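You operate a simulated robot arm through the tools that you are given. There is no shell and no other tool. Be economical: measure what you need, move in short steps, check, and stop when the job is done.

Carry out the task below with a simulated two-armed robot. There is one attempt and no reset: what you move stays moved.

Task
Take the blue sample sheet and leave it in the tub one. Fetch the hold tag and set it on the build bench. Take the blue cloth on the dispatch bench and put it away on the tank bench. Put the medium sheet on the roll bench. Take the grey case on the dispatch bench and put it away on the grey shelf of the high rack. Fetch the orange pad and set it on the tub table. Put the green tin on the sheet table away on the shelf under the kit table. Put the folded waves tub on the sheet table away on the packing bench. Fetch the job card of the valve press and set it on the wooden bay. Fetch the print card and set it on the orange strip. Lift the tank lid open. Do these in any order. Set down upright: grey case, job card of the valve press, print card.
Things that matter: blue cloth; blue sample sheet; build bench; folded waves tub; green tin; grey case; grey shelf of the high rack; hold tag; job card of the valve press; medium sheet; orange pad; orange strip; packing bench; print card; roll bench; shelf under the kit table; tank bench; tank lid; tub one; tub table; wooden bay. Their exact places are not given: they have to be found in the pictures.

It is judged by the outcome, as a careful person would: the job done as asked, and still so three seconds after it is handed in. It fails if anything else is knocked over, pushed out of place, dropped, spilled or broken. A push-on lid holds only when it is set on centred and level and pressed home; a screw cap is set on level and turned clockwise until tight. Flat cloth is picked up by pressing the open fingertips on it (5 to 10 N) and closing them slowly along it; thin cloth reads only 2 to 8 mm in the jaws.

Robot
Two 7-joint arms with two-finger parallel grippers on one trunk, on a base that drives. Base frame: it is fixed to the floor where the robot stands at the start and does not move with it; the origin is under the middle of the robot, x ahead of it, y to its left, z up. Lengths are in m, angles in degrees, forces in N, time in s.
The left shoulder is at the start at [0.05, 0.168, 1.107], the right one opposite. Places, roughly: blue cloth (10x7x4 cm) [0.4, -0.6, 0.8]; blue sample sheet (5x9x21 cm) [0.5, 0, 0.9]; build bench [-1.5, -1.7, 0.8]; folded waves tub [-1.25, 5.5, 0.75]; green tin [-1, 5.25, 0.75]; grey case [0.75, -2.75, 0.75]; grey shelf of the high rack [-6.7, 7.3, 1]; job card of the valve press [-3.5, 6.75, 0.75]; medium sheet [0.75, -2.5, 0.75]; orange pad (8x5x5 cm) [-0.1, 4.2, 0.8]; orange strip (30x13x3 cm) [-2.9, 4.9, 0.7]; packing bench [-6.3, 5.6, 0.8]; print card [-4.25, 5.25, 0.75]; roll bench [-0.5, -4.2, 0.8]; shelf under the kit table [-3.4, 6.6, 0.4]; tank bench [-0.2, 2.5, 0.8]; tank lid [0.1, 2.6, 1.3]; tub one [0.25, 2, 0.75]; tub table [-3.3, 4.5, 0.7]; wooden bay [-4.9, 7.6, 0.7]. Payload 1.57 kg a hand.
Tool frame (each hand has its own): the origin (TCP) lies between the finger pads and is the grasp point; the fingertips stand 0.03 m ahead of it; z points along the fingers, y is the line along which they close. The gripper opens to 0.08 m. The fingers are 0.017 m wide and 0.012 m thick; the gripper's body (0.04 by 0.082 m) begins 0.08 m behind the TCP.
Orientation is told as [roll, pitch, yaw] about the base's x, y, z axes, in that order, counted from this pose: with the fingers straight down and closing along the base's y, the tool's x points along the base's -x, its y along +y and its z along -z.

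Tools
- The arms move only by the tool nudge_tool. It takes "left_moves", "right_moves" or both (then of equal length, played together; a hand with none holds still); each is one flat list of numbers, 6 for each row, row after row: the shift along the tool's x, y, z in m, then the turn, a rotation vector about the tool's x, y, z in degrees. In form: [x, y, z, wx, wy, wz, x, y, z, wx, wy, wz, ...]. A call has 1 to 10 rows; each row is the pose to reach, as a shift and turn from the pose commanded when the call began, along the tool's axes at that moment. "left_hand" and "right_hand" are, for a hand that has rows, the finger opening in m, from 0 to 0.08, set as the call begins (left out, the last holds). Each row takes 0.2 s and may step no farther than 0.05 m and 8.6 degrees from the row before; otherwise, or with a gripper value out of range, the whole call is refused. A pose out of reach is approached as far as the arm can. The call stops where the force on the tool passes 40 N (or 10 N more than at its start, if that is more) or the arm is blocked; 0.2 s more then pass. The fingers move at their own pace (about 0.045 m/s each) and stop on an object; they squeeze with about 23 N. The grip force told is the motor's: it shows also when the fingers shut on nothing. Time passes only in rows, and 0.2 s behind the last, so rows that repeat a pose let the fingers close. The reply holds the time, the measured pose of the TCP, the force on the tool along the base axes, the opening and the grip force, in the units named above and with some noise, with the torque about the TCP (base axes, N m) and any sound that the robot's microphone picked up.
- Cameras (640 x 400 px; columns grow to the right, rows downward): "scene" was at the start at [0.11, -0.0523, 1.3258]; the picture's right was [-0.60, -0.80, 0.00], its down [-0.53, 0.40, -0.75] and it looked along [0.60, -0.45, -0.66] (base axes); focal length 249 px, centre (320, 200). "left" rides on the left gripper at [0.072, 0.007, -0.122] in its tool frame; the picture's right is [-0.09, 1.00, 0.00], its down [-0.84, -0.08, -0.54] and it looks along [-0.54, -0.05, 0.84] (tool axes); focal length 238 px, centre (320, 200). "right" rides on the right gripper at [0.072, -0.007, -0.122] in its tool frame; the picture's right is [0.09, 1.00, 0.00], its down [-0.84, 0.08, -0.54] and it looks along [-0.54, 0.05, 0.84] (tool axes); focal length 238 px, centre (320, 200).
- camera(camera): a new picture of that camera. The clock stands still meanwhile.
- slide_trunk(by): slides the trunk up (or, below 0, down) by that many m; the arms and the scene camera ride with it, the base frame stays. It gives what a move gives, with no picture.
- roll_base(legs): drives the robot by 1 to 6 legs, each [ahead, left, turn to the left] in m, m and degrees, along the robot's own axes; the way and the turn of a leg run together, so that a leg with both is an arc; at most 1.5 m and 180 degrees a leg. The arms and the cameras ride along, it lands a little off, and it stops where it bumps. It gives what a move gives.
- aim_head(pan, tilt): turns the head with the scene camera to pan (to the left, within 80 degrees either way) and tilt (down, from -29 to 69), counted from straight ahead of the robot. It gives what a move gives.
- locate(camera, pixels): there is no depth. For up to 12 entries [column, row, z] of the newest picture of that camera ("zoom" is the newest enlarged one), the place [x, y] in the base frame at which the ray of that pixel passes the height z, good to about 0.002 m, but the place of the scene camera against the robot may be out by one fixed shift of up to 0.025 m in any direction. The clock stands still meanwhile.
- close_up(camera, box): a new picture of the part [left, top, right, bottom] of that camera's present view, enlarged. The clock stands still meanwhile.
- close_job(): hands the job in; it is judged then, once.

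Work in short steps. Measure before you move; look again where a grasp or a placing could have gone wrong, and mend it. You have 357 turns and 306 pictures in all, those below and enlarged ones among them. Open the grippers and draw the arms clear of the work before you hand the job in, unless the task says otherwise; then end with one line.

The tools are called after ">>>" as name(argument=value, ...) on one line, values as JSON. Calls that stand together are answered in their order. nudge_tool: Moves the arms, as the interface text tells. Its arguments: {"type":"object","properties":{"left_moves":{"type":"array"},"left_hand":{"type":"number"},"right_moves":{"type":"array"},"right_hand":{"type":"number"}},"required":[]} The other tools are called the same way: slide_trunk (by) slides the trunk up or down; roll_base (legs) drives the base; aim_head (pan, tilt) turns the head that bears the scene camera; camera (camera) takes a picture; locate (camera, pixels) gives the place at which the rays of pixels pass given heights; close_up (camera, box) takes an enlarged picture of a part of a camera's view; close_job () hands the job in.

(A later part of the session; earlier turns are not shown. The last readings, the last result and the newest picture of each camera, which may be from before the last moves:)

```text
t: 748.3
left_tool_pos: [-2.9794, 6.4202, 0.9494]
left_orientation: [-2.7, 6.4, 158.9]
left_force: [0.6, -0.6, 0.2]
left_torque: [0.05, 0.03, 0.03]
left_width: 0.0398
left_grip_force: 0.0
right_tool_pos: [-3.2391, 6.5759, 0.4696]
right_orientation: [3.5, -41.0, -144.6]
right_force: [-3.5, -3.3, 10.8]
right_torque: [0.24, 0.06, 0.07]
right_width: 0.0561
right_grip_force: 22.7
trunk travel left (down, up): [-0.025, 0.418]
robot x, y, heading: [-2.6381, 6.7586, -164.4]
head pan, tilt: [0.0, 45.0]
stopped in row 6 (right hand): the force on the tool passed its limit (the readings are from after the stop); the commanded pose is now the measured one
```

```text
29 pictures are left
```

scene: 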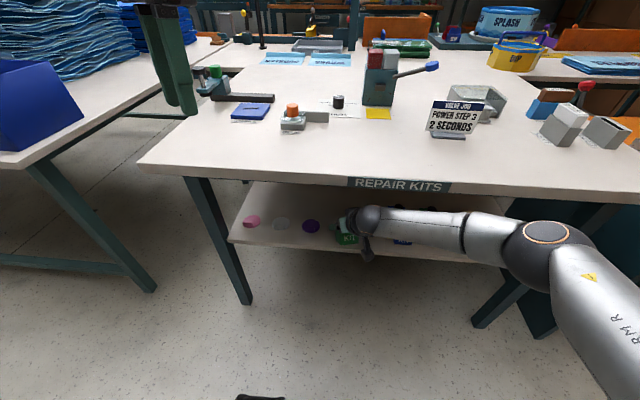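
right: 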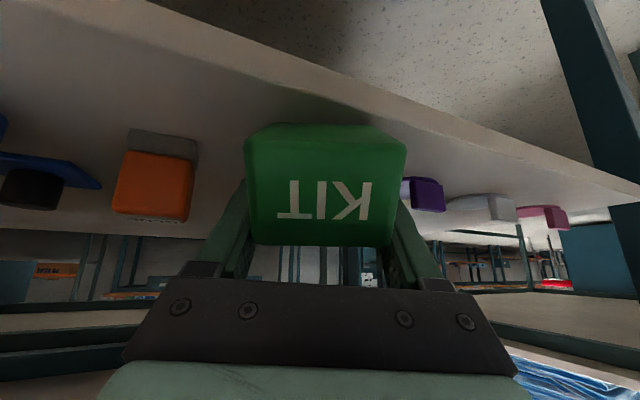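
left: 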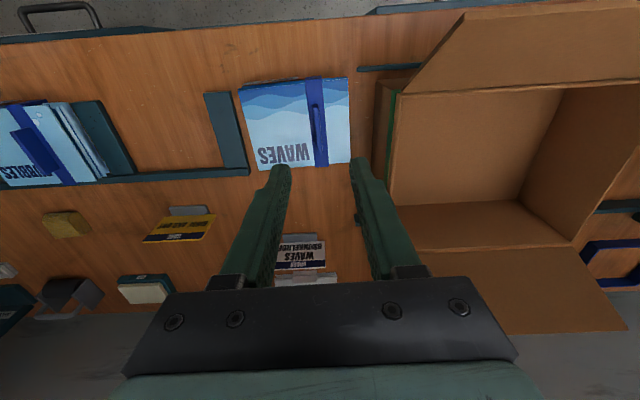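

Tin rests flat. Open and withdraw horizontally backward.

>>> nudge_tool(right_moves=[0, 0, 0, 0, 0, 0, 0, 0, 0, 0, 0, 0, 0, 0, 0, 0, 0, 0], right_hand=0.078)

>>> nudge_tool(right_moves=[0.01, 0, -0.012, 0, 0, 0, 0.028, 0, -0.03, 0, 0, 0, 0.055, 0, -0.052, 0, 0, 0, 0.085, 0, -0.077, 0, 0, 0, 0.115, 0, -0.1, 0, 0, 0, 0.145, 0, -0.125, 0, 0, 0])

>>> roll_base(legs=[[-0.25, 0, 0]])

>>> camera(camera="scene")

```text
t: 749.1
left_tool_pos: [-2.9776, 6.4177, 0.9509]
left_orientation: [-2.6, 6.2, 159.0]
left_force: [0.3, -1.0, -0.1]
left_torque: [-0.01, -0.02, 0.02]
left_width: 0.0398
left_grip_force: 0.1
right_tool_pos: [-3.2354, 6.5725, 0.4698]
right_orientation: [3.9, -41.0, -144.5]
right_force: [2.5, -16.5, 17.6]
right_torque: [-0.14, 0.49, 0.5]
right_width: 0.0652
right_grip_force: 0.0
trunk travel left (down, up): [-0.025, 0.418]
robot x, y, heading: [-2.6385, 6.7605, -164.3]
head pan, tilt: [0.0, 45.0]
```

```text
t: 750.5
left_tool_pos: [-2.9795, 6.4192, 0.9506]
left_orientation: [-2.7, 6.3, 158.9]
left_force: [0.7, -0.1, 0.1]
left_torque: [-0.02, -0.02, -0.01]
left_width: 0.0399
left_grip_force: 0.1
right_tool_pos: [-3.0922, 6.6877, 0.468]
right_orientation: [3.4, -40.3, -144.6]
right_force: [-0.2, 0.3, -0.1]
right_torque: [-0.02, 0.0, 0.01]
right_width: 0.0781
right_grip_force: 0.0
right hand out of reach, approached as far as the arm can: row 6
trunk travel left (down, up): [-0.025, 0.418]
robot x, y, heading: [-2.6412, 6.7591, -164.4]
head pan, tilt: [0.0, 45.0]
```

```text
t: 752.3
left_tool_pos: [-2.7426, 6.4835, 0.9503]
left_orientation: [-2.8, 6.5, 159.3]
left_force: [0.4, 0.6, 0.3]
left_torque: [0.04, 0.02, -0.02]
left_width: 0.0401
left_grip_force: 0.0
right_tool_pos: [-2.8555, 6.7522, 0.4684]
right_orientation: [3.5, -40.3, -144.4]
right_force: [0.4, -0.2, 0.9]
right_torque: [-0.02, 0.0, -0.03]
right_width: 0.0782
right_grip_force: 0.0
trunk travel left (down, up): [-0.025, 0.418]
robot x, y, heading: [-2.3993, 6.8253, -164.1]
head pan, tilt: [0.0, 45.0]
```

```text
28 pictures are left
```

scene: 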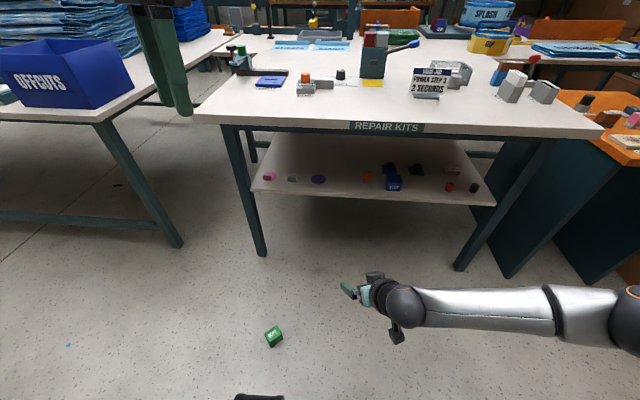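

The tin was dragged off and fell to the floor at (273,337). Zoom to see how it lies.

>>> close_up(camera="scene", box=[240, 310, 310, 365])

>>> locate(camera="scene", pixels=[[265, 337, 0.0], [273, 348, 0.0], [284, 342, 0.0], [273, 330, 0.05], [280, 327, 0.05], [330, 245, 0.43]])

>>> slide_trunk(by=-0.025)

```text
7.27 times, centred on (275, 338) of scene
```

zoom: 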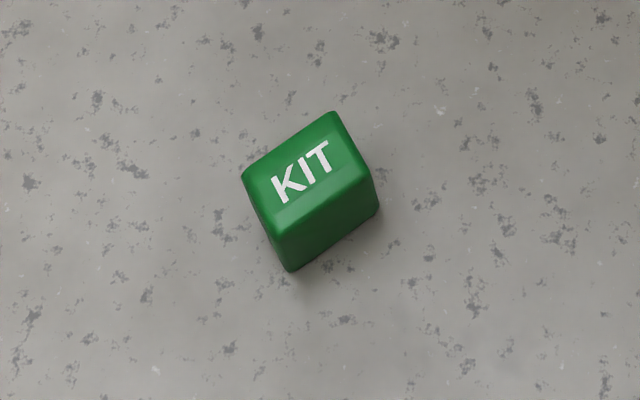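

```text
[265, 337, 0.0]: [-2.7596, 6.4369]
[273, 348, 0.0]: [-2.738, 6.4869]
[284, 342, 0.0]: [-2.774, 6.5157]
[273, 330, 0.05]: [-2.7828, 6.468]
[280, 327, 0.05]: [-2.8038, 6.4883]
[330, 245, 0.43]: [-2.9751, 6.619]
```

```text
t: 753.0
left_tool_pos: [-2.7425, 6.4843, 0.9246]
left_orientation: [-2.9, 6.5, 159.2]
left_force: [-0.4, -0.6, 0.9]
left_torque: [-0.01, 0.04, -0.02]
left_width: 0.04
left_grip_force: 0.2
right_tool_pos: [-2.8563, 6.7537, 0.4429]
right_orientation: [3.5, -40.3, -144.3]
right_force: [-0.1, 0.0, 0.0]
right_torque: [0.02, 0.02, 0.01]
right_width: 0.0779
right_grip_force: 0.0
trunk travel left (down, up): [0.0, 0.443]
robot x, y, heading: [-2.3984, 6.8222, -164.3]
head pan, tilt: [0.0, 45.0]
```

The tin lies KIT-face up with its bottom facing (0.63,0.78). I'll pick it beside the robot's right side. First raise the right hand and make it vertical, then reposition the base.

>>> nudge_tool(right_moves=[-0.013, 0, -0.015, 0, 8, 0, -0.026, 0, -0.03, 0, 16, 0, -0.039, 0, -0.046, 0, 24, 0, -0.052, 0, -0.061, 0, 32, 0, -0.065, 0, -0.076, 0, 40, 0])

>>> roll_base(legs=[[-0.1, 0.505, 0], [0, 0, 35.3], [0.21, -0.14, 0]])

>>> camera(camera="right")

```text
t: 754.2
left_tool_pos: [-2.742, 6.4855, 0.9238]
left_orientation: [-3.0, 6.6, 159.2]
left_force: [0.3, -0.9, 0.3]
left_torque: [-0.02, 0.0, 0.02]
left_width: 0.04
left_grip_force: 0.0
right_tool_pos: [-2.8618, 6.7565, 0.5441]
right_orientation: [2.6, -0.3, -142.1]
right_force: [0.3, -0.2, -0.1]
right_torque: [0.0, 0.03, 0.01]
right_width: 0.0782
right_grip_force: 0.0
trunk travel left (down, up): [0.0, 0.443]
robot x, y, heading: [-2.4029, 6.8227, -163.9]
head pan, tilt: [0.0, 45.0]
```

```text
t: 760.3
left_tool_pos: [-2.5062, 5.8151, 0.9223]
left_orientation: [-3.0, 6.6, -167.0]
left_force: [0.0, 1.2, 0.1]
left_torque: [-0.02, 0.01, 0.0]
left_width: 0.0399
left_grip_force: 0.1
right_tool_pos: [-2.7556, 5.9755, 0.5441]
right_orientation: [2.6, -0.4, -108.4]
right_force: [-1.0, 0.7, 0.2]
right_torque: [0.0, -0.02, -0.01]
right_width: 0.0781
right_grip_force: 0.0
trunk travel left (down, up): [0.0, 0.443]
robot x, y, heading: [-2.417, 6.2877, -130.4]
head pan, tilt: [0.0, 45.0]
```

```text
26 pictures are left
```

right: 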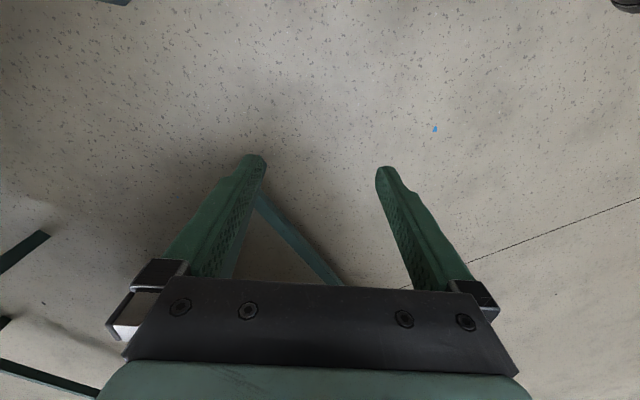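

Swing the right hand round to the robot's right side above the tin (two steps).

>>> nudge_tool(right_moves=[0.04, -0.0134, 0, 0.4, 0, 2, 0.08, -0.027, 0, 0.8, 0, 4, 0.12, -0.04, 0, 1.2, 0, 6, 0.16, -0.054, 0, 1.6, 0, 8, 0.2, -0.067, 0, 2, 0, 10, 0.24, -0.08, 0, 2.4, 0, 12, 0.28, -0.094, 0, 2.6, 0, 14, 0.32, -0.107, 0, 2.6, 0, 16, 0.36, -0.12, 0, 2.6, 0, 18, 0.4, -0.134, 0, 2.6, 0, 20])

>>> camera(camera="right")

```text
t: 762.5
left_tool_pos: [-2.5062, 5.8158, 0.9216]
left_orientation: [-3.1, 6.8, -167.0]
left_force: [-0.4, -0.4, -0.3]
left_torque: [-0.02, -0.04, -0.01]
left_width: 0.0402
left_grip_force: 0.0
right_tool_pos: [-2.8059, 6.3959, 0.5076]
right_orientation: [0.2, 0.0, -128.4]
right_force: [0.0, -0.3, -0.9]
right_torque: [-0.02, 0.0, 0.02]
right_width: 0.0783
right_grip_force: 0.0
right hand out of reach, approached as far as the arm can: row 7, 8, 9, 10
trunk travel left (down, up): [0.0, 0.443]
robot x, y, heading: [-2.4137, 6.2889, -130.3]
head pan, tilt: [0.0, 45.0]
```

```text
25 pictures are left
```

right: 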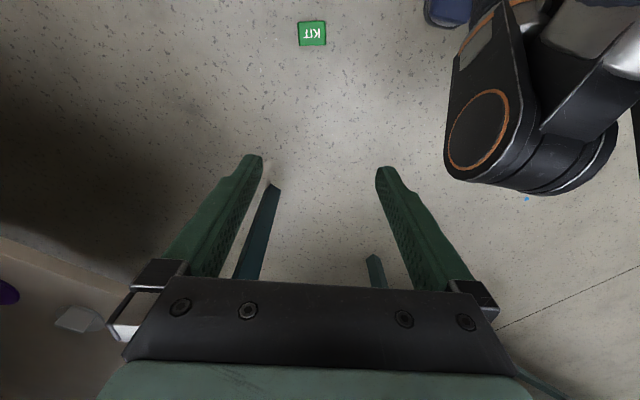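

Tin visible at (312,33), aligned. Locate it.

>>> locate(camera="right", pixels=[[298, 22, 0.055], [325, 21, 0.055], [327, 45, 0.055], [300, 46, 0.055], [312, 34, 0.055]])

```text
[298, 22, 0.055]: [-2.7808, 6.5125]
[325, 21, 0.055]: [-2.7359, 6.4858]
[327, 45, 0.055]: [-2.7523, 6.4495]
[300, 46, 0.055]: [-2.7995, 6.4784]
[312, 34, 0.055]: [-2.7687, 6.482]
```

Strafe 3 cm closer, then centre over the tin and descend stepwise to z≈0.2.

>>> roll_base(legs=[[0, -0.03, 0]])

>>> nudge_tool(right_moves=[0.03, 0.002, 0.02, 0, 0, -2, 0.06, 0.004, 0.05, 0, 0, -4, 0.09, 0.006, 0.09, 0, 0, -6, 0.09, 0.006, 0.135, 0, 0, -7.7, 0.09, 0.006, 0.18, 0, 0, -7.7, 0.09, 0.006, 0.225, 0, 0, -7.7, 0.09, 0.006, 0.27, 0, 0, -7.7, 0.09, 0.006, 0.3, 0, 0, -7.7])

>>> camera(camera="right")

```text
t: 763.4
left_tool_pos: [-2.5296, 5.8361, 0.9223]
left_orientation: [-3.0, 6.8, -167.0]
left_force: [0.3, -0.4, -0.5]
left_torque: [0.01, 0.02, 0.02]
left_width: 0.0402
left_grip_force: 0.0
right_tool_pos: [-2.8304, 6.4154, 0.5084]
right_orientation: [0.2, 0.2, -128.4]
right_force: [-0.1, -0.4, 0.6]
right_torque: [0.01, -0.02, 0.03]
right_width: 0.0781
right_grip_force: 0.0
trunk travel left (down, up): [0.0, 0.443]
robot x, y, heading: [-2.4391, 6.3067, -130.2]
head pan, tilt: [0.0, 45.0]
```

```text
t: 765.1
left_tool_pos: [-2.5306, 5.8366, 0.9221]
left_orientation: [-3.1, 6.9, -167.0]
left_force: [0.7, -0.9, 0.3]
left_torque: [-0.01, 0.06, -0.02]
left_width: 0.04
left_grip_force: 0.1
right_tool_pos: [-2.7674, 6.4829, 0.2062]
right_orientation: [0.0, 0.0, -120.7]
right_force: [-1.5, -1.0, 1.1]
right_torque: [0.09, -0.07, -0.01]
right_width: 0.0778
right_grip_force: 0.1
right hand out of reach, approached as far as the arm can: row 1, 4, 5, 6
trunk travel left (down, up): [0.0, 0.443]
robot x, y, heading: [-2.4374, 6.308, -130.2]
head pan, tilt: [0.0, 45.0]
```

```text
24 pictures are left
```

right: 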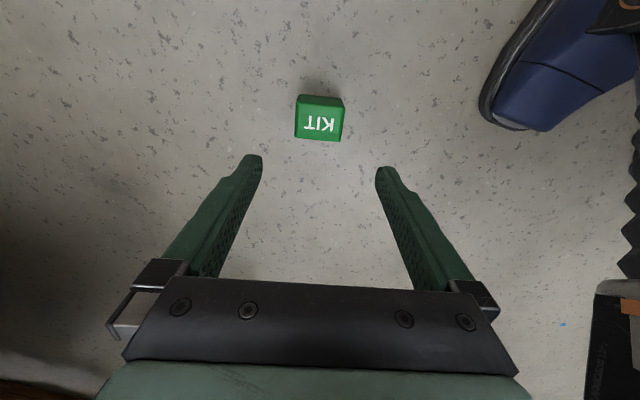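

Right over the tin. Descend to TCP ≈0.055 and close.

>>> nudge_tool(right_moves=[0, 0, 0.04, 0, 0, 0, 0, 0, 0.08, 0, 0, 0, 0, 0, 0.11, 0, 0, 0, 0, 0, 0.135, 0, 0, 0, 0, 0, 0.15, 0, 0, 0], right_hand=0.08)

>>> nudge_tool(right_moves=[0, 0, 0, 0, 0, 0, 0, 0, 0, 0, 0, 0, 0, 0, 0, 0, 0, 0, 0, 0, 0, 0, 0, 0], right_hand=0.03)

>>> nudge_tool(right_moves=[0, 0, -0.02, 0, 0, 0, 0, 0, -0.05, 0, 0, 0, 0, 0, -0.09, 0, 0, 0, 0, 0, -0.13, 0, 0, 0, 0, 0, -0.17, 0, 0, 0, 0, 0, -0.21, 0, 0, 0, 0, 0, -0.25, 0, 0, 0, 0, 0, -0.29, 0, 0, 0])

>>> camera(camera="right")

```text
t: 766.4
left_tool_pos: [-2.5299, 5.8365, 0.9208]
left_orientation: [-3.2, 6.9, -167.1]
left_force: [-0.6, 0.3, 0.2]
left_torque: [-0.01, -0.01, 0.0]
left_width: 0.0401
left_grip_force: 0.1
right_tool_pos: [-2.7681, 6.4862, 0.0623]
right_orientation: [0.0, -0.1, -120.9]
right_force: [-1.3, 0.4, -0.1]
right_torque: [0.0, 0.03, 0.03]
right_width: 0.0802
right_grip_force: 0.0
right hand out of reach, approached as far as the arm can: row 5
trunk travel left (down, up): [0.0, 0.443]
robot x, y, heading: [-2.4364, 6.3067, -130.4]
head pan, tilt: [0.0, 45.0]
```

```text
t: 767.4
left_tool_pos: [-2.5312, 5.8362, 0.9214]
left_orientation: [-3.2, 6.9, -167.1]
left_force: [0.0, -0.4, 0.4]
left_torque: [0.01, 0.0, 0.01]
left_width: 0.0398
left_grip_force: 0.0
right_tool_pos: [-2.7673, 6.4877, 0.0618]
right_orientation: [-0.2, 0.2, -120.8]
right_force: [0.2, -0.5, -0.3]
right_torque: [-0.06, -0.03, 0.01]
right_width: 0.0554
right_grip_force: 23.1
trunk travel left (down, up): [0.0, 0.443]
robot x, y, heading: [-2.4353, 6.3058, -130.2]
head pan, tilt: [0.0, 45.0]
```

```text
t: 769.1
left_tool_pos: [-2.5302, 5.8346, 0.9211]
left_orientation: [-3.3, 6.9, -167.1]
left_force: [0.4, 0.2, -0.5]
left_torque: [0.02, 0.01, -0.04]
left_width: 0.0397
left_grip_force: 0.0
right_tool_pos: [-2.7688, 6.4794, 0.3487]
right_orientation: [0.2, 0.2, -120.7]
right_force: [-0.3, 0.1, -0.4]
right_torque: [0.04, -0.03, 0.0]
right_width: 0.0554
right_grip_force: 23.1
trunk travel left (down, up): [0.0, 0.443]
robot x, y, heading: [-2.4375, 6.3041, -130.1]
head pan, tilt: [0.0, 45.0]
```

```text
23 pictures are left
```

right: 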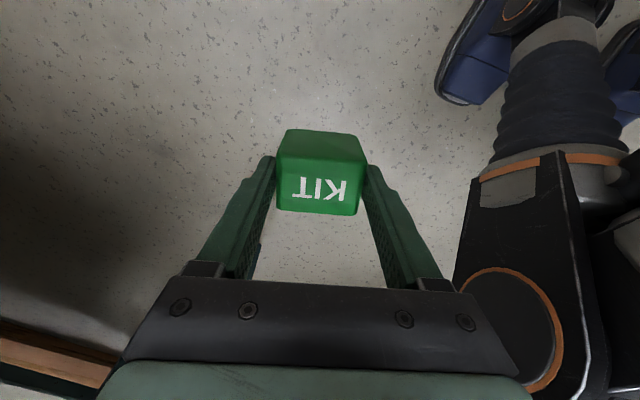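

Tin recovered. Bring the hand to the robot's front again.

>>> nudge_tool(right_moves=[-0.0386, 0.0247, -0.015, 0, 0, 0, -0.0772, 0.0494, -0.03, 0, 0, 0, -0.1158, 0.0741, -0.045, 0, 0, 0, -0.1544, 0.0988, -0.06, 0, 0, 0, -0.193, 0.1235, -0.075, 0, 0, 0, -0.2316, 0.1482, -0.09, 0, 0, 0, -0.27, 0.173, -0.105, 0, 0, 0, -0.309, 0.1976, -0.12, 0, 0, 0, -0.3474, 0.2223, -0.135, 0, 0, 0, -0.386, 0.247, -0.15, 0, 0, 0])

>>> nudge_tool(right_moves=[0, 0, 0, 0, -8.5, 0, 0, 0, 0, 0, -17, 0, 0, 0, 0, 0, -25.5, 0, 0, 0, 0, 0, -34, 0, 0, 0, 0, 0, -42.5, 0, 0, 0, 0, 0, -51, 0, 0, 0, 0, 0, -59.5, 0, 0, 0, 0, 0, -68, 0, 0, 0, 0, 0, -76.5, 0, 0, 0, 0, 0, -85, 0])

```text
t: 771.4
left_tool_pos: [-2.5304, 5.8352, 0.921]
left_orientation: [-3.2, 6.9, -167.0]
left_force: [-0.8, -0.3, 0.5]
left_torque: [0.01, -0.07, 0.0]
left_width: 0.0401
left_grip_force: 0.1
right_tool_pos: [-2.754, 6.0239, 0.4981]
right_orientation: [0.1, 0.2, -120.6]
right_force: [0.7, -0.1, -1.2]
right_torque: [0.01, 0.01, -0.01]
right_width: 0.0553
right_grip_force: 23.0
trunk travel left (down, up): [0.0, 0.443]
robot x, y, heading: [-2.4336, 6.3075, -130.2]
head pan, tilt: [0.0, 45.0]
```

```text
t: 773.5
left_tool_pos: [-2.5304, 5.8351, 0.9209]
left_orientation: [-3.2, 6.9, -167.0]
left_force: [-0.2, -0.4, -0.3]
left_torque: [-0.03, 0.01, 0.0]
left_width: 0.0401
left_grip_force: 0.0
right_tool_pos: [-2.6845, 5.9904, 0.5803]
right_orientation: [1.2, -84.3, -122.8]
right_force: [-0.5, -0.2, -0.7]
right_torque: [0.0, 0.02, -0.01]
right_width: 0.0555
right_grip_force: 23.0
right hand out of reach, approached as far as the arm can: row 7, 8, 9, 10
trunk travel left (down, up): [0.0, 0.443]
robot x, y, heading: [-2.4373, 6.3053, -130.1]
head pan, tilt: [0.0, 45.0]
```

Tool nearly horizontal with the tin upright. Return the base to face the kit table, 0.25 m short of the placing pose.

>>> roll_base(legs=[[-0.425, -0.303, 0], [0, 0, -34]])

>>> nudge_tool(right_moves=[0.015, 0, 0.035, 0, 0, 0, 0.03, 0, 0.07, 0, 0, 0, 0.05, 0, 0.1, 0, 0, 0, 0.07, 0, 0.13, 0, -2, 0, 0.085, 0, 0.16, 0, -4, 0, 0.1, 0, 0.19, 0, -5, 0, 0.1, 0, 0.2, 0, -5, 0])

>>> camera(camera="scene")

```text
t: 778.2
left_tool_pos: [-2.7203, 6.4816, 0.921]
left_orientation: [-3.2, 7.0, 159.8]
left_force: [1.0, 0.5, -0.2]
left_torque: [-0.02, 0.0, 0.01]
left_width: 0.0401
left_grip_force: 0.1
right_tool_pos: [-2.765, 6.6946, 0.5786]
right_orientation: [0.7, -84.1, -155.3]
right_force: [-0.3, -0.9, -0.5]
right_torque: [0.06, -0.03, -0.02]
right_width: 0.0554
right_grip_force: 22.9
trunk travel left (down, up): [0.0, 0.443]
robot x, y, heading: [-2.3817, 6.8261, -163.5]
head pan, tilt: [0.0, 45.0]
```

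```text
t: 779.8
left_tool_pos: [-2.7209, 6.482, 0.9206]
left_orientation: [-3.4, 6.9, 159.8]
left_force: [-0.5, -0.2, -0.2]
left_torque: [0.01, 0.02, 0.0]
left_width: 0.04
left_grip_force: 0.0
right_tool_pos: [-2.883, 6.5806, 0.572]
right_orientation: [-0.6, -86.1, -156.2]
right_force: [0.2, 0.2, -0.8]
right_torque: [0.0, -0.01, -0.04]
right_width: 0.0553
right_grip_force: 22.8
right hand out of reach, approached as far as the arm can: row 1, 2, 3, 4, 5, 6, 7
trunk travel left (down, up): [0.0, 0.443]
robot x, y, heading: [-2.3848, 6.8218, -163.4]
head pan, tilt: [0.0, 45.0]
```

```text
22 pictures are left
```

scene: 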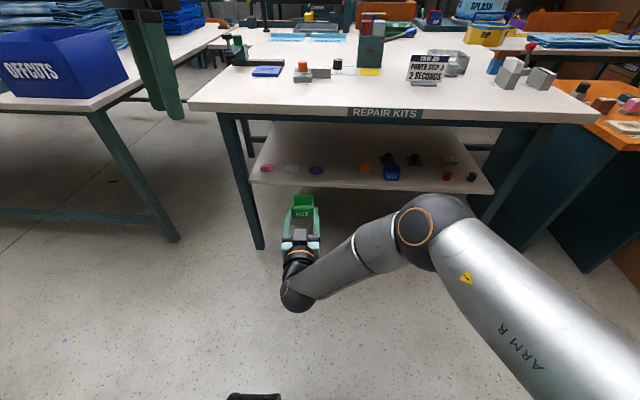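

At near-horizontal pitch the arm can't get low. Use 30° down-tilt instead: rotate +25° and lower to z≈0.5.

>>> nudge_tool(right_moves=[0, 0, 0, 0, 6, 0, 0, 0, 0, 0, 12, 0, 0, 0, 0, 0, 18, 0, 0, 0, 0, 0, 25, 0])

>>> nudge_tool(right_moves=[0.026, 0, 0.015, 0, 0, 0, 0.052, 0, 0.03, 0, 0, 0, 0.06, 0, 0.035, 0, 0, 0])

```text
t: 780.8
left_tool_pos: [-2.7202, 6.4812, 0.9196]
left_orientation: [-3.4, 7.0, 159.8]
left_force: [0.8, 0.9, -0.6]
left_torque: [0.03, -0.01, 0.0]
left_width: 0.0399
left_grip_force: 0.0
right_tool_pos: [-2.8784, 6.5827, 0.5654]
right_orientation: [-0.1, -61.1, -156.7]
right_force: [-0.4, 0.8, -0.6]
right_torque: [0.04, 0.0, -0.01]
right_width: 0.0555
right_grip_force: 22.8
trunk travel left (down, up): [0.0, 0.443]
robot x, y, heading: [-2.383, 6.8226, -163.3]
head pan, tilt: [0.0, 45.0]
```

```text
t: 781.6
left_tool_pos: [-2.7201, 6.4817, 0.9203]
left_orientation: [-3.2, 7.0, 159.8]
left_force: [-0.2, 0.1, 0.4]
left_torque: [0.03, -0.02, -0.02]
left_width: 0.0401
left_grip_force: 0.1
right_tool_pos: [-2.8795, 6.5835, 0.4946]
right_orientation: [0.0, -61.3, -156.8]
right_force: [0.5, 0.7, -0.3]
right_torque: [0.02, -0.05, -0.02]
right_width: 0.0553
right_grip_force: 23.2
trunk travel left (down, up): [0.0, 0.443]
robot x, y, heading: [-2.3829, 6.8235, -163.4]
head pan, tilt: [0.0, 45.0]
```

Reachable. Drive 0.22 ahead, 0.10 right, and check elbow/tin clearances.

>>> roll_base(legs=[[0, -0.1, 0], [0.22, 0, 0]])

>>> camera(camera="scene")

```text
t: 784.0
left_tool_pos: [-2.9606, 6.512, 0.9202]
left_orientation: [-3.3, 7.1, 160.1]
left_force: [0.1, 0.1, -0.1]
left_torque: [-0.02, 0.02, -0.02]
left_width: 0.0402
left_grip_force: 0.0
right_tool_pos: [-3.1191, 6.6105, 0.4954]
right_orientation: [-0.1, -61.2, -156.6]
right_force: [-0.3, -0.6, -0.9]
right_torque: [-0.01, 0.03, 0.0]
right_width: 0.0555
right_grip_force: 22.7
trunk travel left (down, up): [0.0, 0.443]
robot x, y, heading: [-2.6245, 6.8544, -163.0]
head pan, tilt: [0.0, 45.0]
```

```text
21 pictures are left
```

scene: 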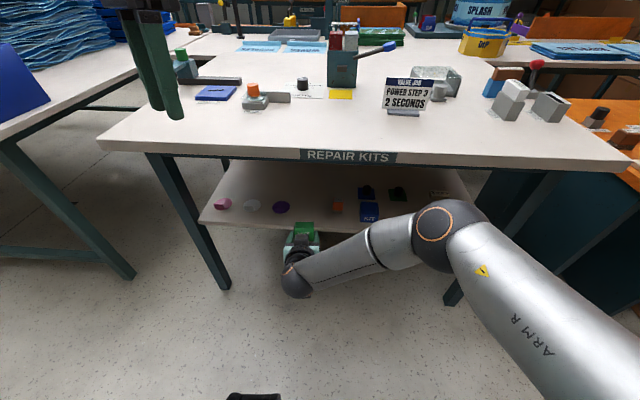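

Extend the arm the last 11 cm into the shelf, 1 cm higher.

>>> nudge_tool(right_moves=[-0.022, -0.007, 0.024, 0, 0, 0, -0.035, -0.012, 0.046, 0, 0, 0, -0.048, -0.016, 0.068, 0, 0, 0, -0.06, -0.0205, 0.0886, 0, 0, 0])

>>> camera(camera="right")

```text
t: 785.0
left_tool_pos: [-2.9597, 6.5104, 0.9206]
left_orientation: [-3.3, 7.0, 160.1]
left_force: [0.4, -0.6, 0.7]
left_torque: [-0.02, 0.03, 0.0]
left_width: 0.0401
left_grip_force: 0.1
right_tool_pos: [-3.2287, 6.5886, 0.5055]
right_orientation: [-0.1, -61.2, -156.5]
right_force: [0.0, 0.0, -1.4]
right_torque: [0.03, -0.03, -0.01]
right_width: 0.0554
right_grip_force: 23.3
trunk travel left (down, up): [0.0, 0.443]
robot x, y, heading: [-2.6287, 6.8539, -163.1]
head pan, tilt: [0.0, 45.0]
```

```text
20 pictures are left
```

right: 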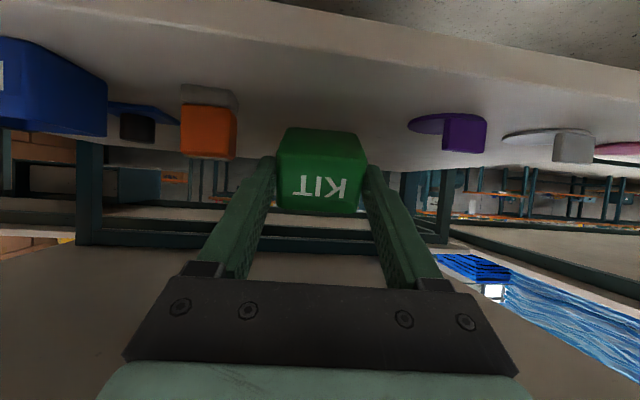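

Lower in fine steps to contact.

>>> nudge_tool(right_moves=[0.006, 0, 0.003, 0, 0, 0, 0.0115, 0, 0.006, 0, 0, 0, 0.017, 0, 0.0095, 0, 0, 0, 0.0225, 0, 0.0125, 0, 0, 0, 0.028, 0, 0.0155, 0, 0, 0, 0.033, 0, 0.018, 0, 0, 0, 0.038, 0, 0.021, 0, 0, 0, 0.043, 0, 0.0235, 0, 0, 0])

>>> camera(camera="right")

```text
t: 786.8
left_tool_pos: [-2.9579, 6.5109, 0.9209]
left_orientation: [-3.2, 7.0, 160.2]
left_force: [-0.3, -0.1, 0.8]
left_torque: [-0.02, 0.03, 0.03]
left_width: 0.04
left_grip_force: 0.1
right_tool_pos: [-3.225, 6.5892, 0.4617]
right_orientation: [-0.1, -61.9, -156.3]
right_force: [-2.9, -6.8, 24.7]
right_torque: [-0.69, 0.47, -0.08]
right_width: 0.0555
right_grip_force: 23.0
right hand out of reach, approached as far as the arm can: row 8
trunk travel left (down, up): [0.0, 0.443]
robot x, y, heading: [-2.6217, 6.8571, -162.7]
head pan, tilt: [0.0, 45.0]
```

```text
19 pictures are left
```

right: 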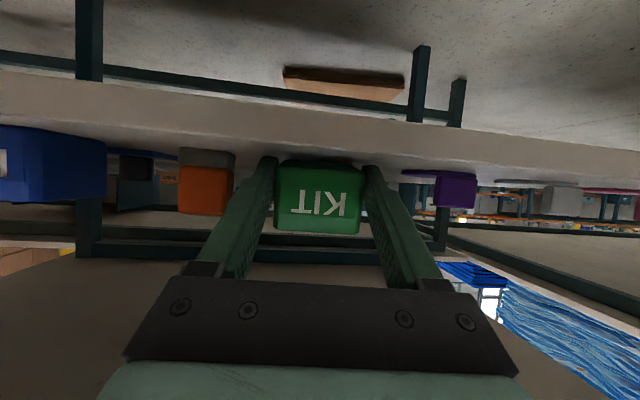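

Tin is seated flat (25 N). Relieve the pressure by ~7 mm of command, then open fully and check.

>>> nudge_tool(right_moves=[-0.004, 0, -0.002, 0, 0, 0, -0.0065, 0, -0.0035, 0, 0, 0])

>>> nudge_tool(right_moves=[0, 0, 0, 0, 0, 0, 0, 0, 0, 0, 0, 0, 0, 0, 0, 0, 0, 0, 0, 0, 0, 0, 0, 0, 0, 0, 0, 0, 0, 0], right_hand=0.08)

>>> camera(camera="right")

```text
t: 787.4
left_tool_pos: [-2.9601, 6.5109, 0.9186]
left_orientation: [-3.4, 7.1, 160.1]
left_force: [-0.5, -0.8, -0.4]
left_torque: [-0.02, 0.03, 0.03]
left_width: 0.0399
left_grip_force: 0.2
right_tool_pos: [-3.2233, 6.5923, 0.4615]
right_orientation: [-0.1, -61.2, -156.6]
right_force: [-2.2, -2.9, 8.9]
right_torque: [-0.31, 0.49, 0.02]
right_width: 0.0554
right_grip_force: 23.5
trunk travel left (down, up): [0.0, 0.443]
robot x, y, heading: [-2.6285, 6.8571, -163.4]
head pan, tilt: [0.0, 45.0]
```

```text
t: 788.6
left_tool_pos: [-2.9601, 6.5108, 0.9199]
left_orientation: [-3.4, 7.3, 160.1]
left_force: [-0.3, 0.1, -0.8]
left_torque: [0.04, 0.02, 0.0]
left_width: 0.0399
left_grip_force: 0.1
right_tool_pos: [-3.2229, 6.5896, 0.4611]
right_orientation: [0.2, -61.2, -156.6]
right_force: [2.4, -0.6, 2.3]
right_torque: [0.04, 0.06, -0.04]
right_width: 0.0793
right_grip_force: 0.1
trunk travel left (down, up): [0.0, 0.443]
robot x, y, heading: [-2.6292, 6.8574, -163.2]
head pan, tilt: [0.0, 45.0]
```

```text
18 pictures are left
```

right: 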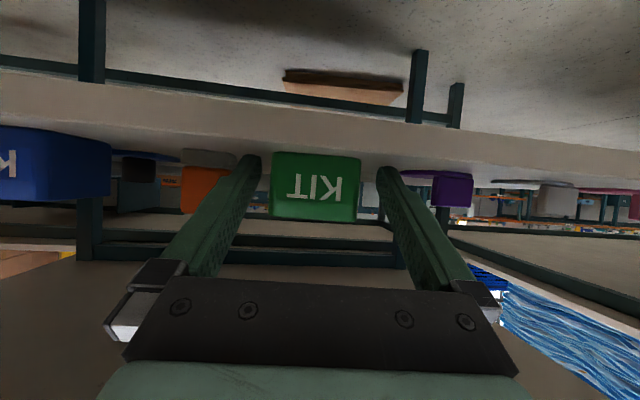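

Open on both sides. Withdraw straight back along the tool heading.

>>> nudge_tool(right_moves=[0.008, -0.001, -0.02, 0, 0, 0, 0.017, -0.001, -0.042, 0, 0, 0, 0.03, -0.001, -0.07, 0, 0, 0, 0.045, -0.001, -0.1, 0, 0, 0, 0.06, -0.001, -0.13, 0, 0, 0])

>>> roll_base(legs=[[-0.3, 0, 0]])

>>> camera(camera="scene")

```text
t: 789.8
left_tool_pos: [-2.9599, 6.5113, 0.9193]
left_orientation: [-3.4, 7.2, 160.1]
left_force: [0.5, -0.2, -0.6]
left_torque: [-0.04, 0.02, 0.01]
left_width: 0.0401
left_grip_force: 0.1
right_tool_pos: [-3.0922, 6.6481, 0.4706]
right_orientation: [0.0, -61.1, -156.6]
right_force: [-0.3, 0.2, -0.6]
right_torque: [0.01, 0.0, 0.01]
right_width: 0.08
right_grip_force: 0.1
trunk travel left (down, up): [0.0, 0.443]
robot x, y, heading: [-2.626, 6.8564, -163.0]
head pan, tilt: [0.0, 45.0]
```

```text
t: 791.9
left_tool_pos: [-2.6786, 6.5965, 0.9194]
left_orientation: [-3.3, 7.2, 160.1]
left_force: [0.6, -0.3, 0.1]
left_torque: [-0.02, 0.01, -0.02]
left_width: 0.0402
left_grip_force: 0.0
right_tool_pos: [-2.8126, 6.7325, 0.4705]
right_orientation: [0.0, -61.2, -156.6]
right_force: [0.0, -0.5, -0.9]
right_torque: [-0.04, -0.01, 0.01]
right_width: 0.0798
right_grip_force: 0.0
trunk travel left (down, up): [0.0, 0.443]
robot x, y, heading: [-2.3445, 6.9421, -163.1]
head pan, tilt: [0.0, 45.0]
```

```text
17 pictures are left
```

scene: 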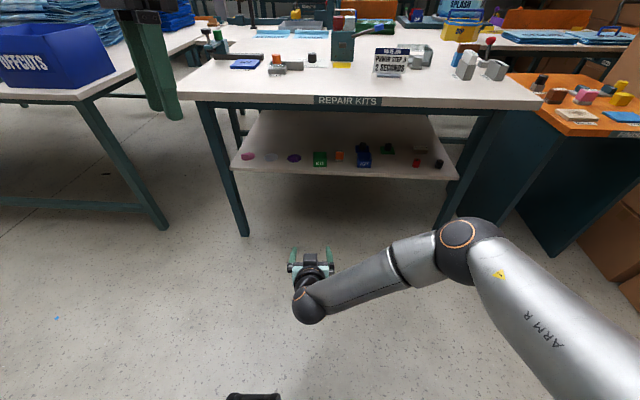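

Green tin stands upright on the shelf. Now the job card: raise the trunk, bring the right hand vertical and turn it.

>>> slide_trunk(by=0.275)

>>> nudge_tool(right_moves=[-0.01, 0, -0.01, 0, 7.6, 0, -0.02, 0, -0.02, 0, 15.2, 0, -0.03, 0, -0.03, 0, 22.9, 0, -0.05, 0, -0.04, 0, 30.5, 0, -0.07, 0, -0.05, 0, 38.1, 0, -0.09, 0, -0.06, 0, 45.7, 0, -0.11, 0, -0.07, 0, 53.3, 0, -0.13, 0, -0.08, 0, 61, 0])

>>> nudge_tool(right_moves=[0, 0, -0.03, 0, 0, 8, 0, 0, -0.06, 0, 0, 16, 0, 0, -0.09, 0, 0, 24, 0, 0, -0.12, 0, 0, 32, 0, 0, -0.14, 0, 0, 40, 0, 0, -0.16, 0, 0, 48, 0, 0, -0.18, 0, 0, 56, 0, 0, -0.2, 0, 0, 64, 0, 0, -0.2, 0, 0, 72, 0, 0, -0.2, 0, 0, 80])

>>> nudge_tool(right_moves=[0, 0, 0, 0, 0, 8, 0, 0, 0, 0, 0, 16.4])

>>> roll_base(legs=[[0.46, 0, 0]])

>>> camera(camera="right")

```text
t: 794.6
left_tool_pos: [-2.6793, 6.5984, 1.1934]
left_orientation: [-3.3, 7.3, 160.0]
left_force: [-0.4, -0.3, -0.1]
left_torque: [-0.03, 0.0, 0.02]
left_width: 0.04
left_grip_force: 0.0
right_tool_pos: [-2.812, 6.7321, 0.7455]
right_orientation: [0.0, -61.2, -156.5]
right_force: [0.1, -0.1, -0.4]
right_torque: [0.0, -0.04, 0.04]
right_width: 0.0799
right_grip_force: 0.1
trunk travel left (down, up): [-0.275, 0.168]
robot x, y, heading: [-2.3437, 6.9437, -163.1]
head pan, tilt: [0.0, 45.0]
```

```text
t: 796.4
left_tool_pos: [-2.6789, 6.5974, 1.1943]
left_orientation: [-3.4, 7.1, 160.1]
left_force: [0.2, 0.2, -0.2]
left_torque: [-0.02, 0.0, 0.02]
left_width: 0.04
left_grip_force: 0.0
right_tool_pos: [-2.8017, 6.7367, 0.8964]
right_orientation: [0.1, -0.1, -156.5]
right_force: [0.4, 0.1, 0.1]
right_torque: [-0.02, 0.0, 0.0]
right_width: 0.0801
right_grip_force: 0.1
trunk travel left (down, up): [-0.275, 0.168]
robot x, y, heading: [-2.3435, 6.9458, -163.3]
head pan, tilt: [0.0, 45.0]
```

```text
t: 798.6
left_tool_pos: [-2.6791, 6.5977, 1.1931]
left_orientation: [-3.3, 7.2, 160.0]
left_force: [0.9, 0.4, -0.4]
left_torque: [0.02, -0.03, -0.02]
left_width: 0.0397
left_grip_force: 0.1
right_tool_pos: [-2.8037, 6.7345, 1.0987]
right_orientation: [0.3, -0.1, 123.1]
right_force: [0.4, 0.3, 0.2]
right_torque: [0.0, -0.01, 0.0]
right_width: 0.0798
right_grip_force: 0.0
trunk travel left (down, up): [-0.275, 0.168]
robot x, y, heading: [-2.3435, 6.9416, -163.1]
head pan, tilt: [0.0, 45.0]
```

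```text
t: 799.2
left_tool_pos: [-2.6792, 6.5969, 1.1934]
left_orientation: [-3.5, 7.3, 160.1]
left_force: [-0.1, 0.1, 0.1]
left_torque: [0.02, 0.03, -0.01]
left_width: 0.04
left_grip_force: 0.0
right_tool_pos: [-2.8043, 6.7356, 1.0992]
right_orientation: [0.2, 0.0, 106.8]
right_force: [-0.2, 0.0, 0.0]
right_torque: [-0.02, 0.02, 0.02]
right_width: 0.0801
right_grip_force: 0.1
trunk travel left (down, up): [-0.275, 0.168]
robot x, y, heading: [-2.3392, 6.9444, -162.9]
head pan, tilt: [0.0, 45.0]
```

```text
t: 802.0
left_tool_pos: [-3.1247, 6.4614, 1.1937]
left_orientation: [-3.5, 7.3, 160.0]
left_force: [-0.5, -0.2, 0.5]
left_torque: [0.02, -0.02, 0.0]
left_width: 0.04
left_grip_force: 0.0
right_tool_pos: [-3.25, 6.6002, 1.0986]
right_orientation: [0.1, 0.1, 106.9]
right_force: [0.9, 0.0, -0.6]
right_torque: [0.03, 0.0, 0.0]
right_width: 0.0797
right_grip_force: 0.0
trunk travel left (down, up): [-0.275, 0.168]
robot x, y, heading: [-2.7885, 6.8076, -163.2]
head pan, tilt: [0.0, 45.0]
```

```text
16 pictures are left
```

right: 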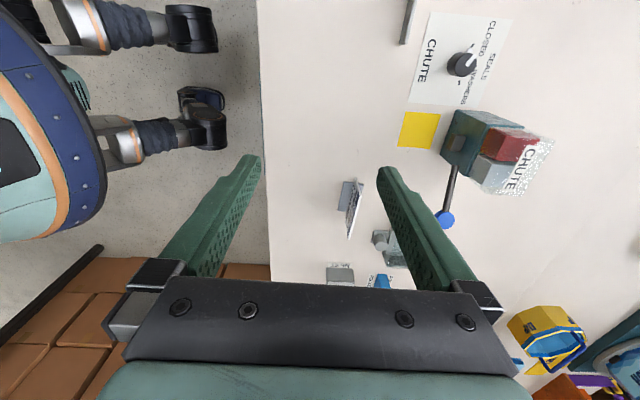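

Zoom on the card in the right view.

>>> close_up(camera="right", box=[310, 160, 420, 270])

```text
3.64 times, centred on (365, 215) of right
```

zoom: 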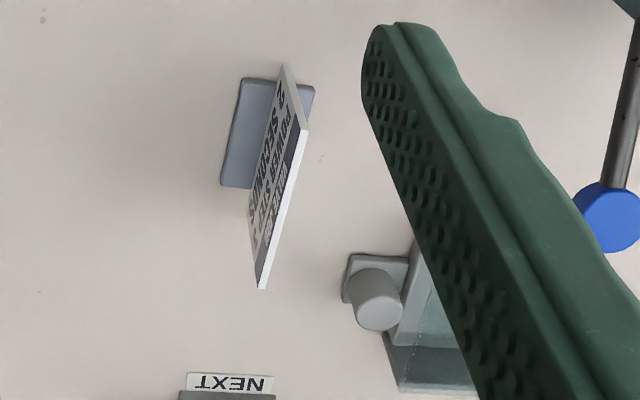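

>>> locate(camera="zoom", pixels=[[303, 128, 0.82], [263, 288, 0.82], [303, 128, 0.83], [263, 288, 0.83], [220, 186, 0.745], [243, 79, 0.745], [285, 68, 0.745], [350, 290, 0.78]])

```text
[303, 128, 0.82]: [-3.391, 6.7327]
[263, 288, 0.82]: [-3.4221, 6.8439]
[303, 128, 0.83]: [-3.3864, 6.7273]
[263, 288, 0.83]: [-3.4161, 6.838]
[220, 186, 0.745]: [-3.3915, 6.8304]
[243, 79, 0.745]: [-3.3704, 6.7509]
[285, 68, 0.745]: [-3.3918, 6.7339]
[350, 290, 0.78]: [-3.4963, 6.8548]
```

Card top z=0.82, centre (-3.4065,6.788), already aligned. Move over it (opening 4.5 cm) and down to TCP 0.90, then check.

>>> nudge_tool(right_moves=[-0.0375, 0.016, 0.02, 0, 0, 0, -0.075, 0.032, 0.04, 0, 0, 0, -0.1126, 0.0475, 0.06, 0, 0, 0, -0.15, 0.0634, 0.085, 0, 0, 0, -0.1877, 0.0793, 0.11, 0, 0, 0, -0.2252, 0.0951, 0.135, 0, 0, 0, -0.2252, 0.0951, 0.17, 0, 0, 0, -0.2252, 0.0951, 0.2, 0, 0, 0], right_hand=0.045)

>>> camera(camera="right")

```text
t: 803.8
left_tool_pos: [-3.1243, 6.4628, 1.1942]
left_orientation: [-3.5, 7.3, 160.0]
left_force: [0.1, 0.7, 0.0]
left_torque: [-0.05, 0.0, 0.04]
left_width: 0.0399
left_grip_force: 0.1
right_tool_pos: [-3.4044, 6.7897, 0.8984]
right_orientation: [0.2, 0.0, 106.9]
right_force: [-0.1, -0.4, 0.4]
right_torque: [0.0, 0.03, 0.01]
right_width: 0.0447
right_grip_force: 0.0
trunk travel left (down, up): [-0.275, 0.168]
robot x, y, heading: [-2.784, 6.8047, -163.3]
head pan, tilt: [0.0, 45.0]
```

```text
14 pictures are left
```

right: 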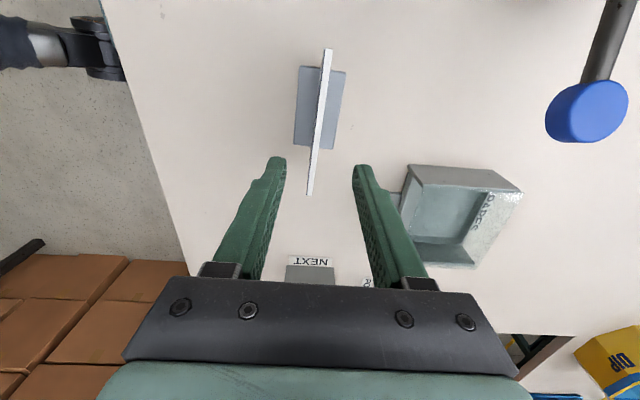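

Shift +2 cm along the card, descend to TCP 0.812, close and lift.

>>> nudge_tool(right_moves=[0.02, 0, 0.03, 0, 0, 0, 0.02, 0, 0.06, 0, 0, 0, 0.02, 0, 0.086, 0, 0, 0])

>>> nudge_tool(right_moves=[0, 0, 0, 0, 0, 0, 0, 0, 0, 0, 0, 0, 0, 0, 0, 0, 0, 0, 0, 0, 0, 0, 0, 0], right_hand=0.0)

>>> nudge_tool(right_moves=[0, 0, -0.006, 0, 0, 0, 0, 0, -0.015, 0, 0, 0, 0, 0, -0.03, 0, 0, 0, 0, 0, -0.05, 0, 0, 0, 0, 0, -0.08, 0, 0, 0, 0, 0, -0.12, 0, 0, 0, 0, 0, -0.16, 0, 0, 0, 0, 0, -0.2, 0, 0, 0, 0, 0, -0.24, 0, 0, 0, 0, 0, -0.28, 0, 0, 0])

>>> camera(camera="right")

```text
t: 804.6
left_tool_pos: [-3.1242, 6.462, 1.1917]
left_orientation: [-3.5, 7.3, 160.0]
left_force: [-0.6, -0.4, -0.1]
left_torque: [-0.01, 0.01, 0.02]
left_width: 0.04
left_grip_force: 0.0
right_tool_pos: [-3.3988, 6.7683, 0.8128]
right_orientation: [0.2, 0.1, 107.0]
right_force: [0.2, -0.3, -0.3]
right_torque: [-0.02, -0.03, -0.02]
right_width: 0.0451
right_grip_force: 0.0
trunk travel left (down, up): [-0.275, 0.168]
robot x, y, heading: [-2.7879, 6.8082, -162.9]
head pan, tilt: [0.0, 45.0]
```

```text
t: 805.6
left_tool_pos: [-3.125, 6.4611, 1.1927]
left_orientation: [-3.4, 7.3, 160.0]
left_force: [0.1, 0.6, -0.3]
left_torque: [0.02, 0.02, -0.01]
left_width: 0.04
left_grip_force: 0.0
right_tool_pos: [-3.3973, 6.7688, 0.8138]
right_orientation: [0.2, -0.1, 106.8]
right_force: [1.4, 0.0, -1.0]
right_torque: [0.02, -0.01, -0.02]
right_width: 0.0045
right_grip_force: 23.1
trunk travel left (down, up): [-0.275, 0.168]
robot x, y, heading: [-2.785, 6.8075, -163.2]
head pan, tilt: [0.0, 45.0]
```

```text
t: 807.8
left_tool_pos: [-3.1236, 6.4625, 1.1933]
left_orientation: [-3.4, 7.4, 160.0]
left_force: [0.0, 0.2, 0.6]
left_torque: [-0.03, 0.02, -0.01]
left_width: 0.0402
left_grip_force: 0.0
right_tool_pos: [-3.3928, 6.7706, 1.0946]
right_orientation: [0.2, 0.0, 106.9]
right_force: [-0.6, 0.5, -0.3]
right_torque: [-0.02, 0.01, -0.01]
right_width: 0.0044
right_grip_force: 22.7
right hand out of reach, approached as far as the arm can: row 10
trunk travel left (down, up): [-0.275, 0.168]
robot x, y, heading: [-2.7902, 6.8096, -163.0]
head pan, tilt: [0.0, 45.0]
```

```text
13 pictures are left
```

right: 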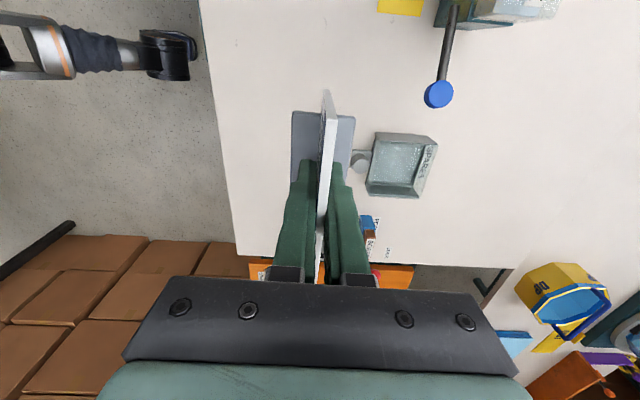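

Job card held (bottom 7.2 cm below TCP). Drive back round to the west: first down the aisle.

>>> roll_base(legs=[[-0.35, 0, 0], [0, 0, 81], [1.17, 0, 0], [0, 0, 12], [1.45, 0, 0], [1.45, 0, 0]])

>>> roll_base(legs=[[0, 0, 3.5], [1.1, 0, 0]])

```text
t: 833.5
left_tool_pos: [-0.9032, 2.7316, 1.193]
left_orientation: [-3.4, 7.4, -106.4]
left_force: [0.3, -0.5, 0.9]
left_torque: [0.01, -0.01, -0.03]
left_width: 0.0402
left_grip_force: 0.1
right_tool_pos: [-1.1952, 2.4439, 1.0936]
right_orientation: [0.3, 0.1, -159.4]
right_force: [-0.2, 0.3, -0.3]
right_torque: [0.0, -0.01, -0.03]
right_width: 0.0045
right_grip_force: 23.2
trunk travel left (down, up): [-0.275, 0.168]
robot x, y, heading: [-1.2691, 3.047, -69.5]
head pan, tilt: [0.0, 45.0]
```

```text
t: 839.6
left_tool_pos: [-0.4045, 1.7655, 1.1916]
left_orientation: [-3.6, 7.3, -100.7]
left_force: [0.1, 0.2, 0.0]
left_torque: [0.02, 0.0, 0.02]
left_width: 0.0399
left_grip_force: 0.1
right_tool_pos: [-0.6666, 1.4501, 1.0942]
right_orientation: [0.3, 0.0, -153.8]
right_force: [0.3, -0.2, 0.7]
right_torque: [0.02, -0.01, 0.01]
right_width: 0.0043
right_grip_force: 23.5
trunk travel left (down, up): [-0.275, 0.168]
robot x, y, heading: [-0.802, 2.0414, -63.8]
head pan, tilt: [0.0, 45.0]
```

Continue: south, then west along the corridor.

>>> roll_base(legs=[[0, 0, -21.8], [1.29, 0, 0], [0, 0, -33.4], [1.03, 0, 0], [0, 0, -63]])

>>> aim_head(pan=0, tilt=20)

```text
t: 856.7
left_tool_pos: [-1.6213, -0.3892, 1.193]
left_orientation: [-3.6, 7.5, 140.9]
left_force: [0.3, -0.1, 1.2]
left_torque: [-0.03, 0.0, 0.02]
left_width: 0.04
left_grip_force: 0.1
right_tool_pos: [-1.7742, -0.01, 1.0939]
right_orientation: [0.2, 0.1, 87.8]
right_force: [-0.1, 0.1, -0.3]
right_torque: [0.0, 0.01, 0.01]
right_width: 0.0044
right_grip_force: 23.3
trunk travel left (down, up): [-0.275, 0.168]
robot x, y, heading: [-1.1898, -0.1733, 177.8]
head pan, tilt: [0.0, 45.0]
```

```text
t: 857.6
left_tool_pos: [-1.6214, -0.3907, 1.1908]
left_orientation: [-3.8, 7.5, 140.9]
left_force: [0.5, -0.3, 0.2]
left_torque: [0.01, 0.02, 0.02]
left_width: 0.04
left_grip_force: 0.0
right_tool_pos: [-1.7741, -0.0092, 1.0935]
right_orientation: [0.2, 0.0, 87.8]
right_force: [-0.3, 0.0, -0.6]
right_torque: [-0.02, 0.0, 0.01]
right_width: 0.0047
right_grip_force: 23.3
trunk travel left (down, up): [-0.275, 0.168]
robot x, y, heading: [-1.1905, -0.1779, 177.9]
head pan, tilt: [0.0, 20.0]
```

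>>> roll_base(legs=[[1.45, 0, 0], [0.75, 0, 0], [0, 0, -59], [1.48, 0, 0], [0, 0, -12]])

>>> camera(camera="scene")

```text
t: 879.0
left_tool_pos: [-4.5197, 1.5334, 1.1913]
left_orientation: [-3.6, 7.5, 71.8]
left_force: [0.4, 0.1, -1.2]
left_torque: [0.04, 0.01, -0.04]
left_width: 0.04
left_grip_force: 0.1
right_tool_pos: [-4.2196, 1.8118, 1.0943]
right_orientation: [0.4, 0.1, 18.8]
right_force: [-0.7, 0.6, -0.4]
right_torque: [-0.01, 0.03, 0.02]
right_width: 0.0046
right_grip_force: 22.9
trunk travel left (down, up): [-0.275, 0.168]
robot x, y, heading: [-4.1689, 1.2069, 108.7]
head pan, tilt: [0.0, 20.0]
```

```text
12 pictures are left
```

scene: 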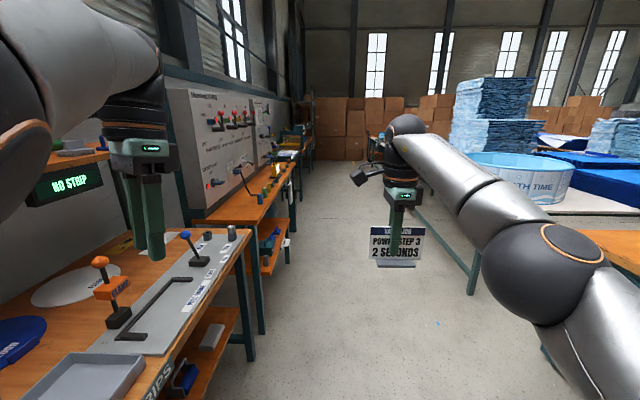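

Pass by the stool: heading 104, then 93, then back to 108 along the corridor.

>>> roll_base(legs=[[0, 0, -4.7], [0.72, 0, 0], [0, 0, -10], [1.3, 0, 0], [0, 0, 14.5], [1.45, 0, 0]])

```text
t: 898.0
left_tool_pos: [-5.3197, 4.8949, 1.1919]
left_orientation: [-3.6, 7.5, 72.6]
left_force: [0.0, -0.2, 0.1]
left_torque: [-0.01, 0.02, 0.0]
left_width: 0.0399
left_grip_force: 0.1
right_tool_pos: [-5.0222, 5.1771, 1.0942]
right_orientation: [0.2, -0.1, 19.6]
right_force: [0.4, -0.3, -1.0]
right_torque: [-0.01, 0.0, 0.01]
right_width: 0.0042
right_grip_force: 22.8
trunk travel left (down, up): [-0.275, 0.168]
robot x, y, heading: [-4.9641, 4.5738, 109.6]
head pan, tilt: [0.0, 20.0]
```

>>> roll_base(legs=[[0, 0, -9.6], [1.3, 0, 0], [1.12, 0, 0], [0, 0, -50]])

>>> aim_head(pan=5, tilt=38)

>>> camera(camera="scene")

```text
t: 913.0
left_tool_pos: [-5.2387, 7.4878, 1.1922]
left_orientation: [-3.6, 7.5, 12.1]
left_force: [0.3, -0.6, -0.2]
left_torque: [-0.01, -0.01, -0.02]
left_width: 0.0402
left_grip_force: 0.0
right_tool_pos: [-4.847, 7.3682, 1.0936]
right_orientation: [0.3, 0.0, -40.9]
right_force: [0.1, -0.8, -0.8]
right_torque: [-0.03, 0.01, -0.01]
right_width: 0.0044
right_grip_force: 22.7
trunk travel left (down, up): [-0.275, 0.168]
robot x, y, heading: [-5.3408, 7.0138, 49.2]
head pan, tilt: [0.0, 20.0]
```

```text
t: 913.8
left_tool_pos: [-5.2398, 7.4879, 1.1922]
left_orientation: [-3.6, 7.4, 12.2]
left_force: [0.6, 0.0, 0.3]
left_torque: [0.01, 0.04, 0.0]
left_width: 0.04
left_grip_force: 0.1
right_tool_pos: [-4.8485, 7.3678, 1.0939]
right_orientation: [0.4, 0.0, -41.0]
right_force: [0.5, -0.5, -1.5]
right_torque: [-0.02, 0.0, -0.01]
right_width: 0.0043
right_grip_force: 22.9
trunk travel left (down, up): [-0.275, 0.168]
robot x, y, heading: [-5.3404, 7.0182, 48.9]
head pan, tilt: [5.0, 38.0]
```

```text
11 pictures are left
```

scene: 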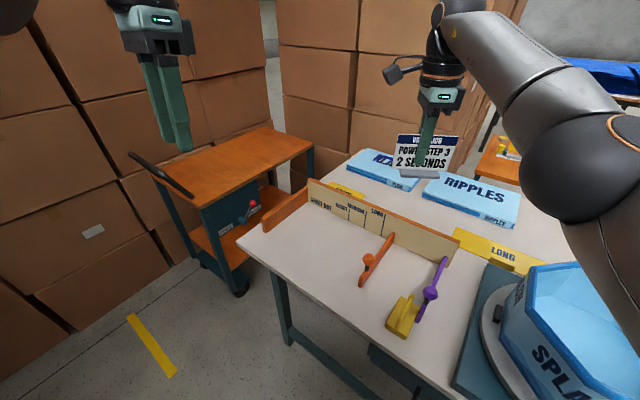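

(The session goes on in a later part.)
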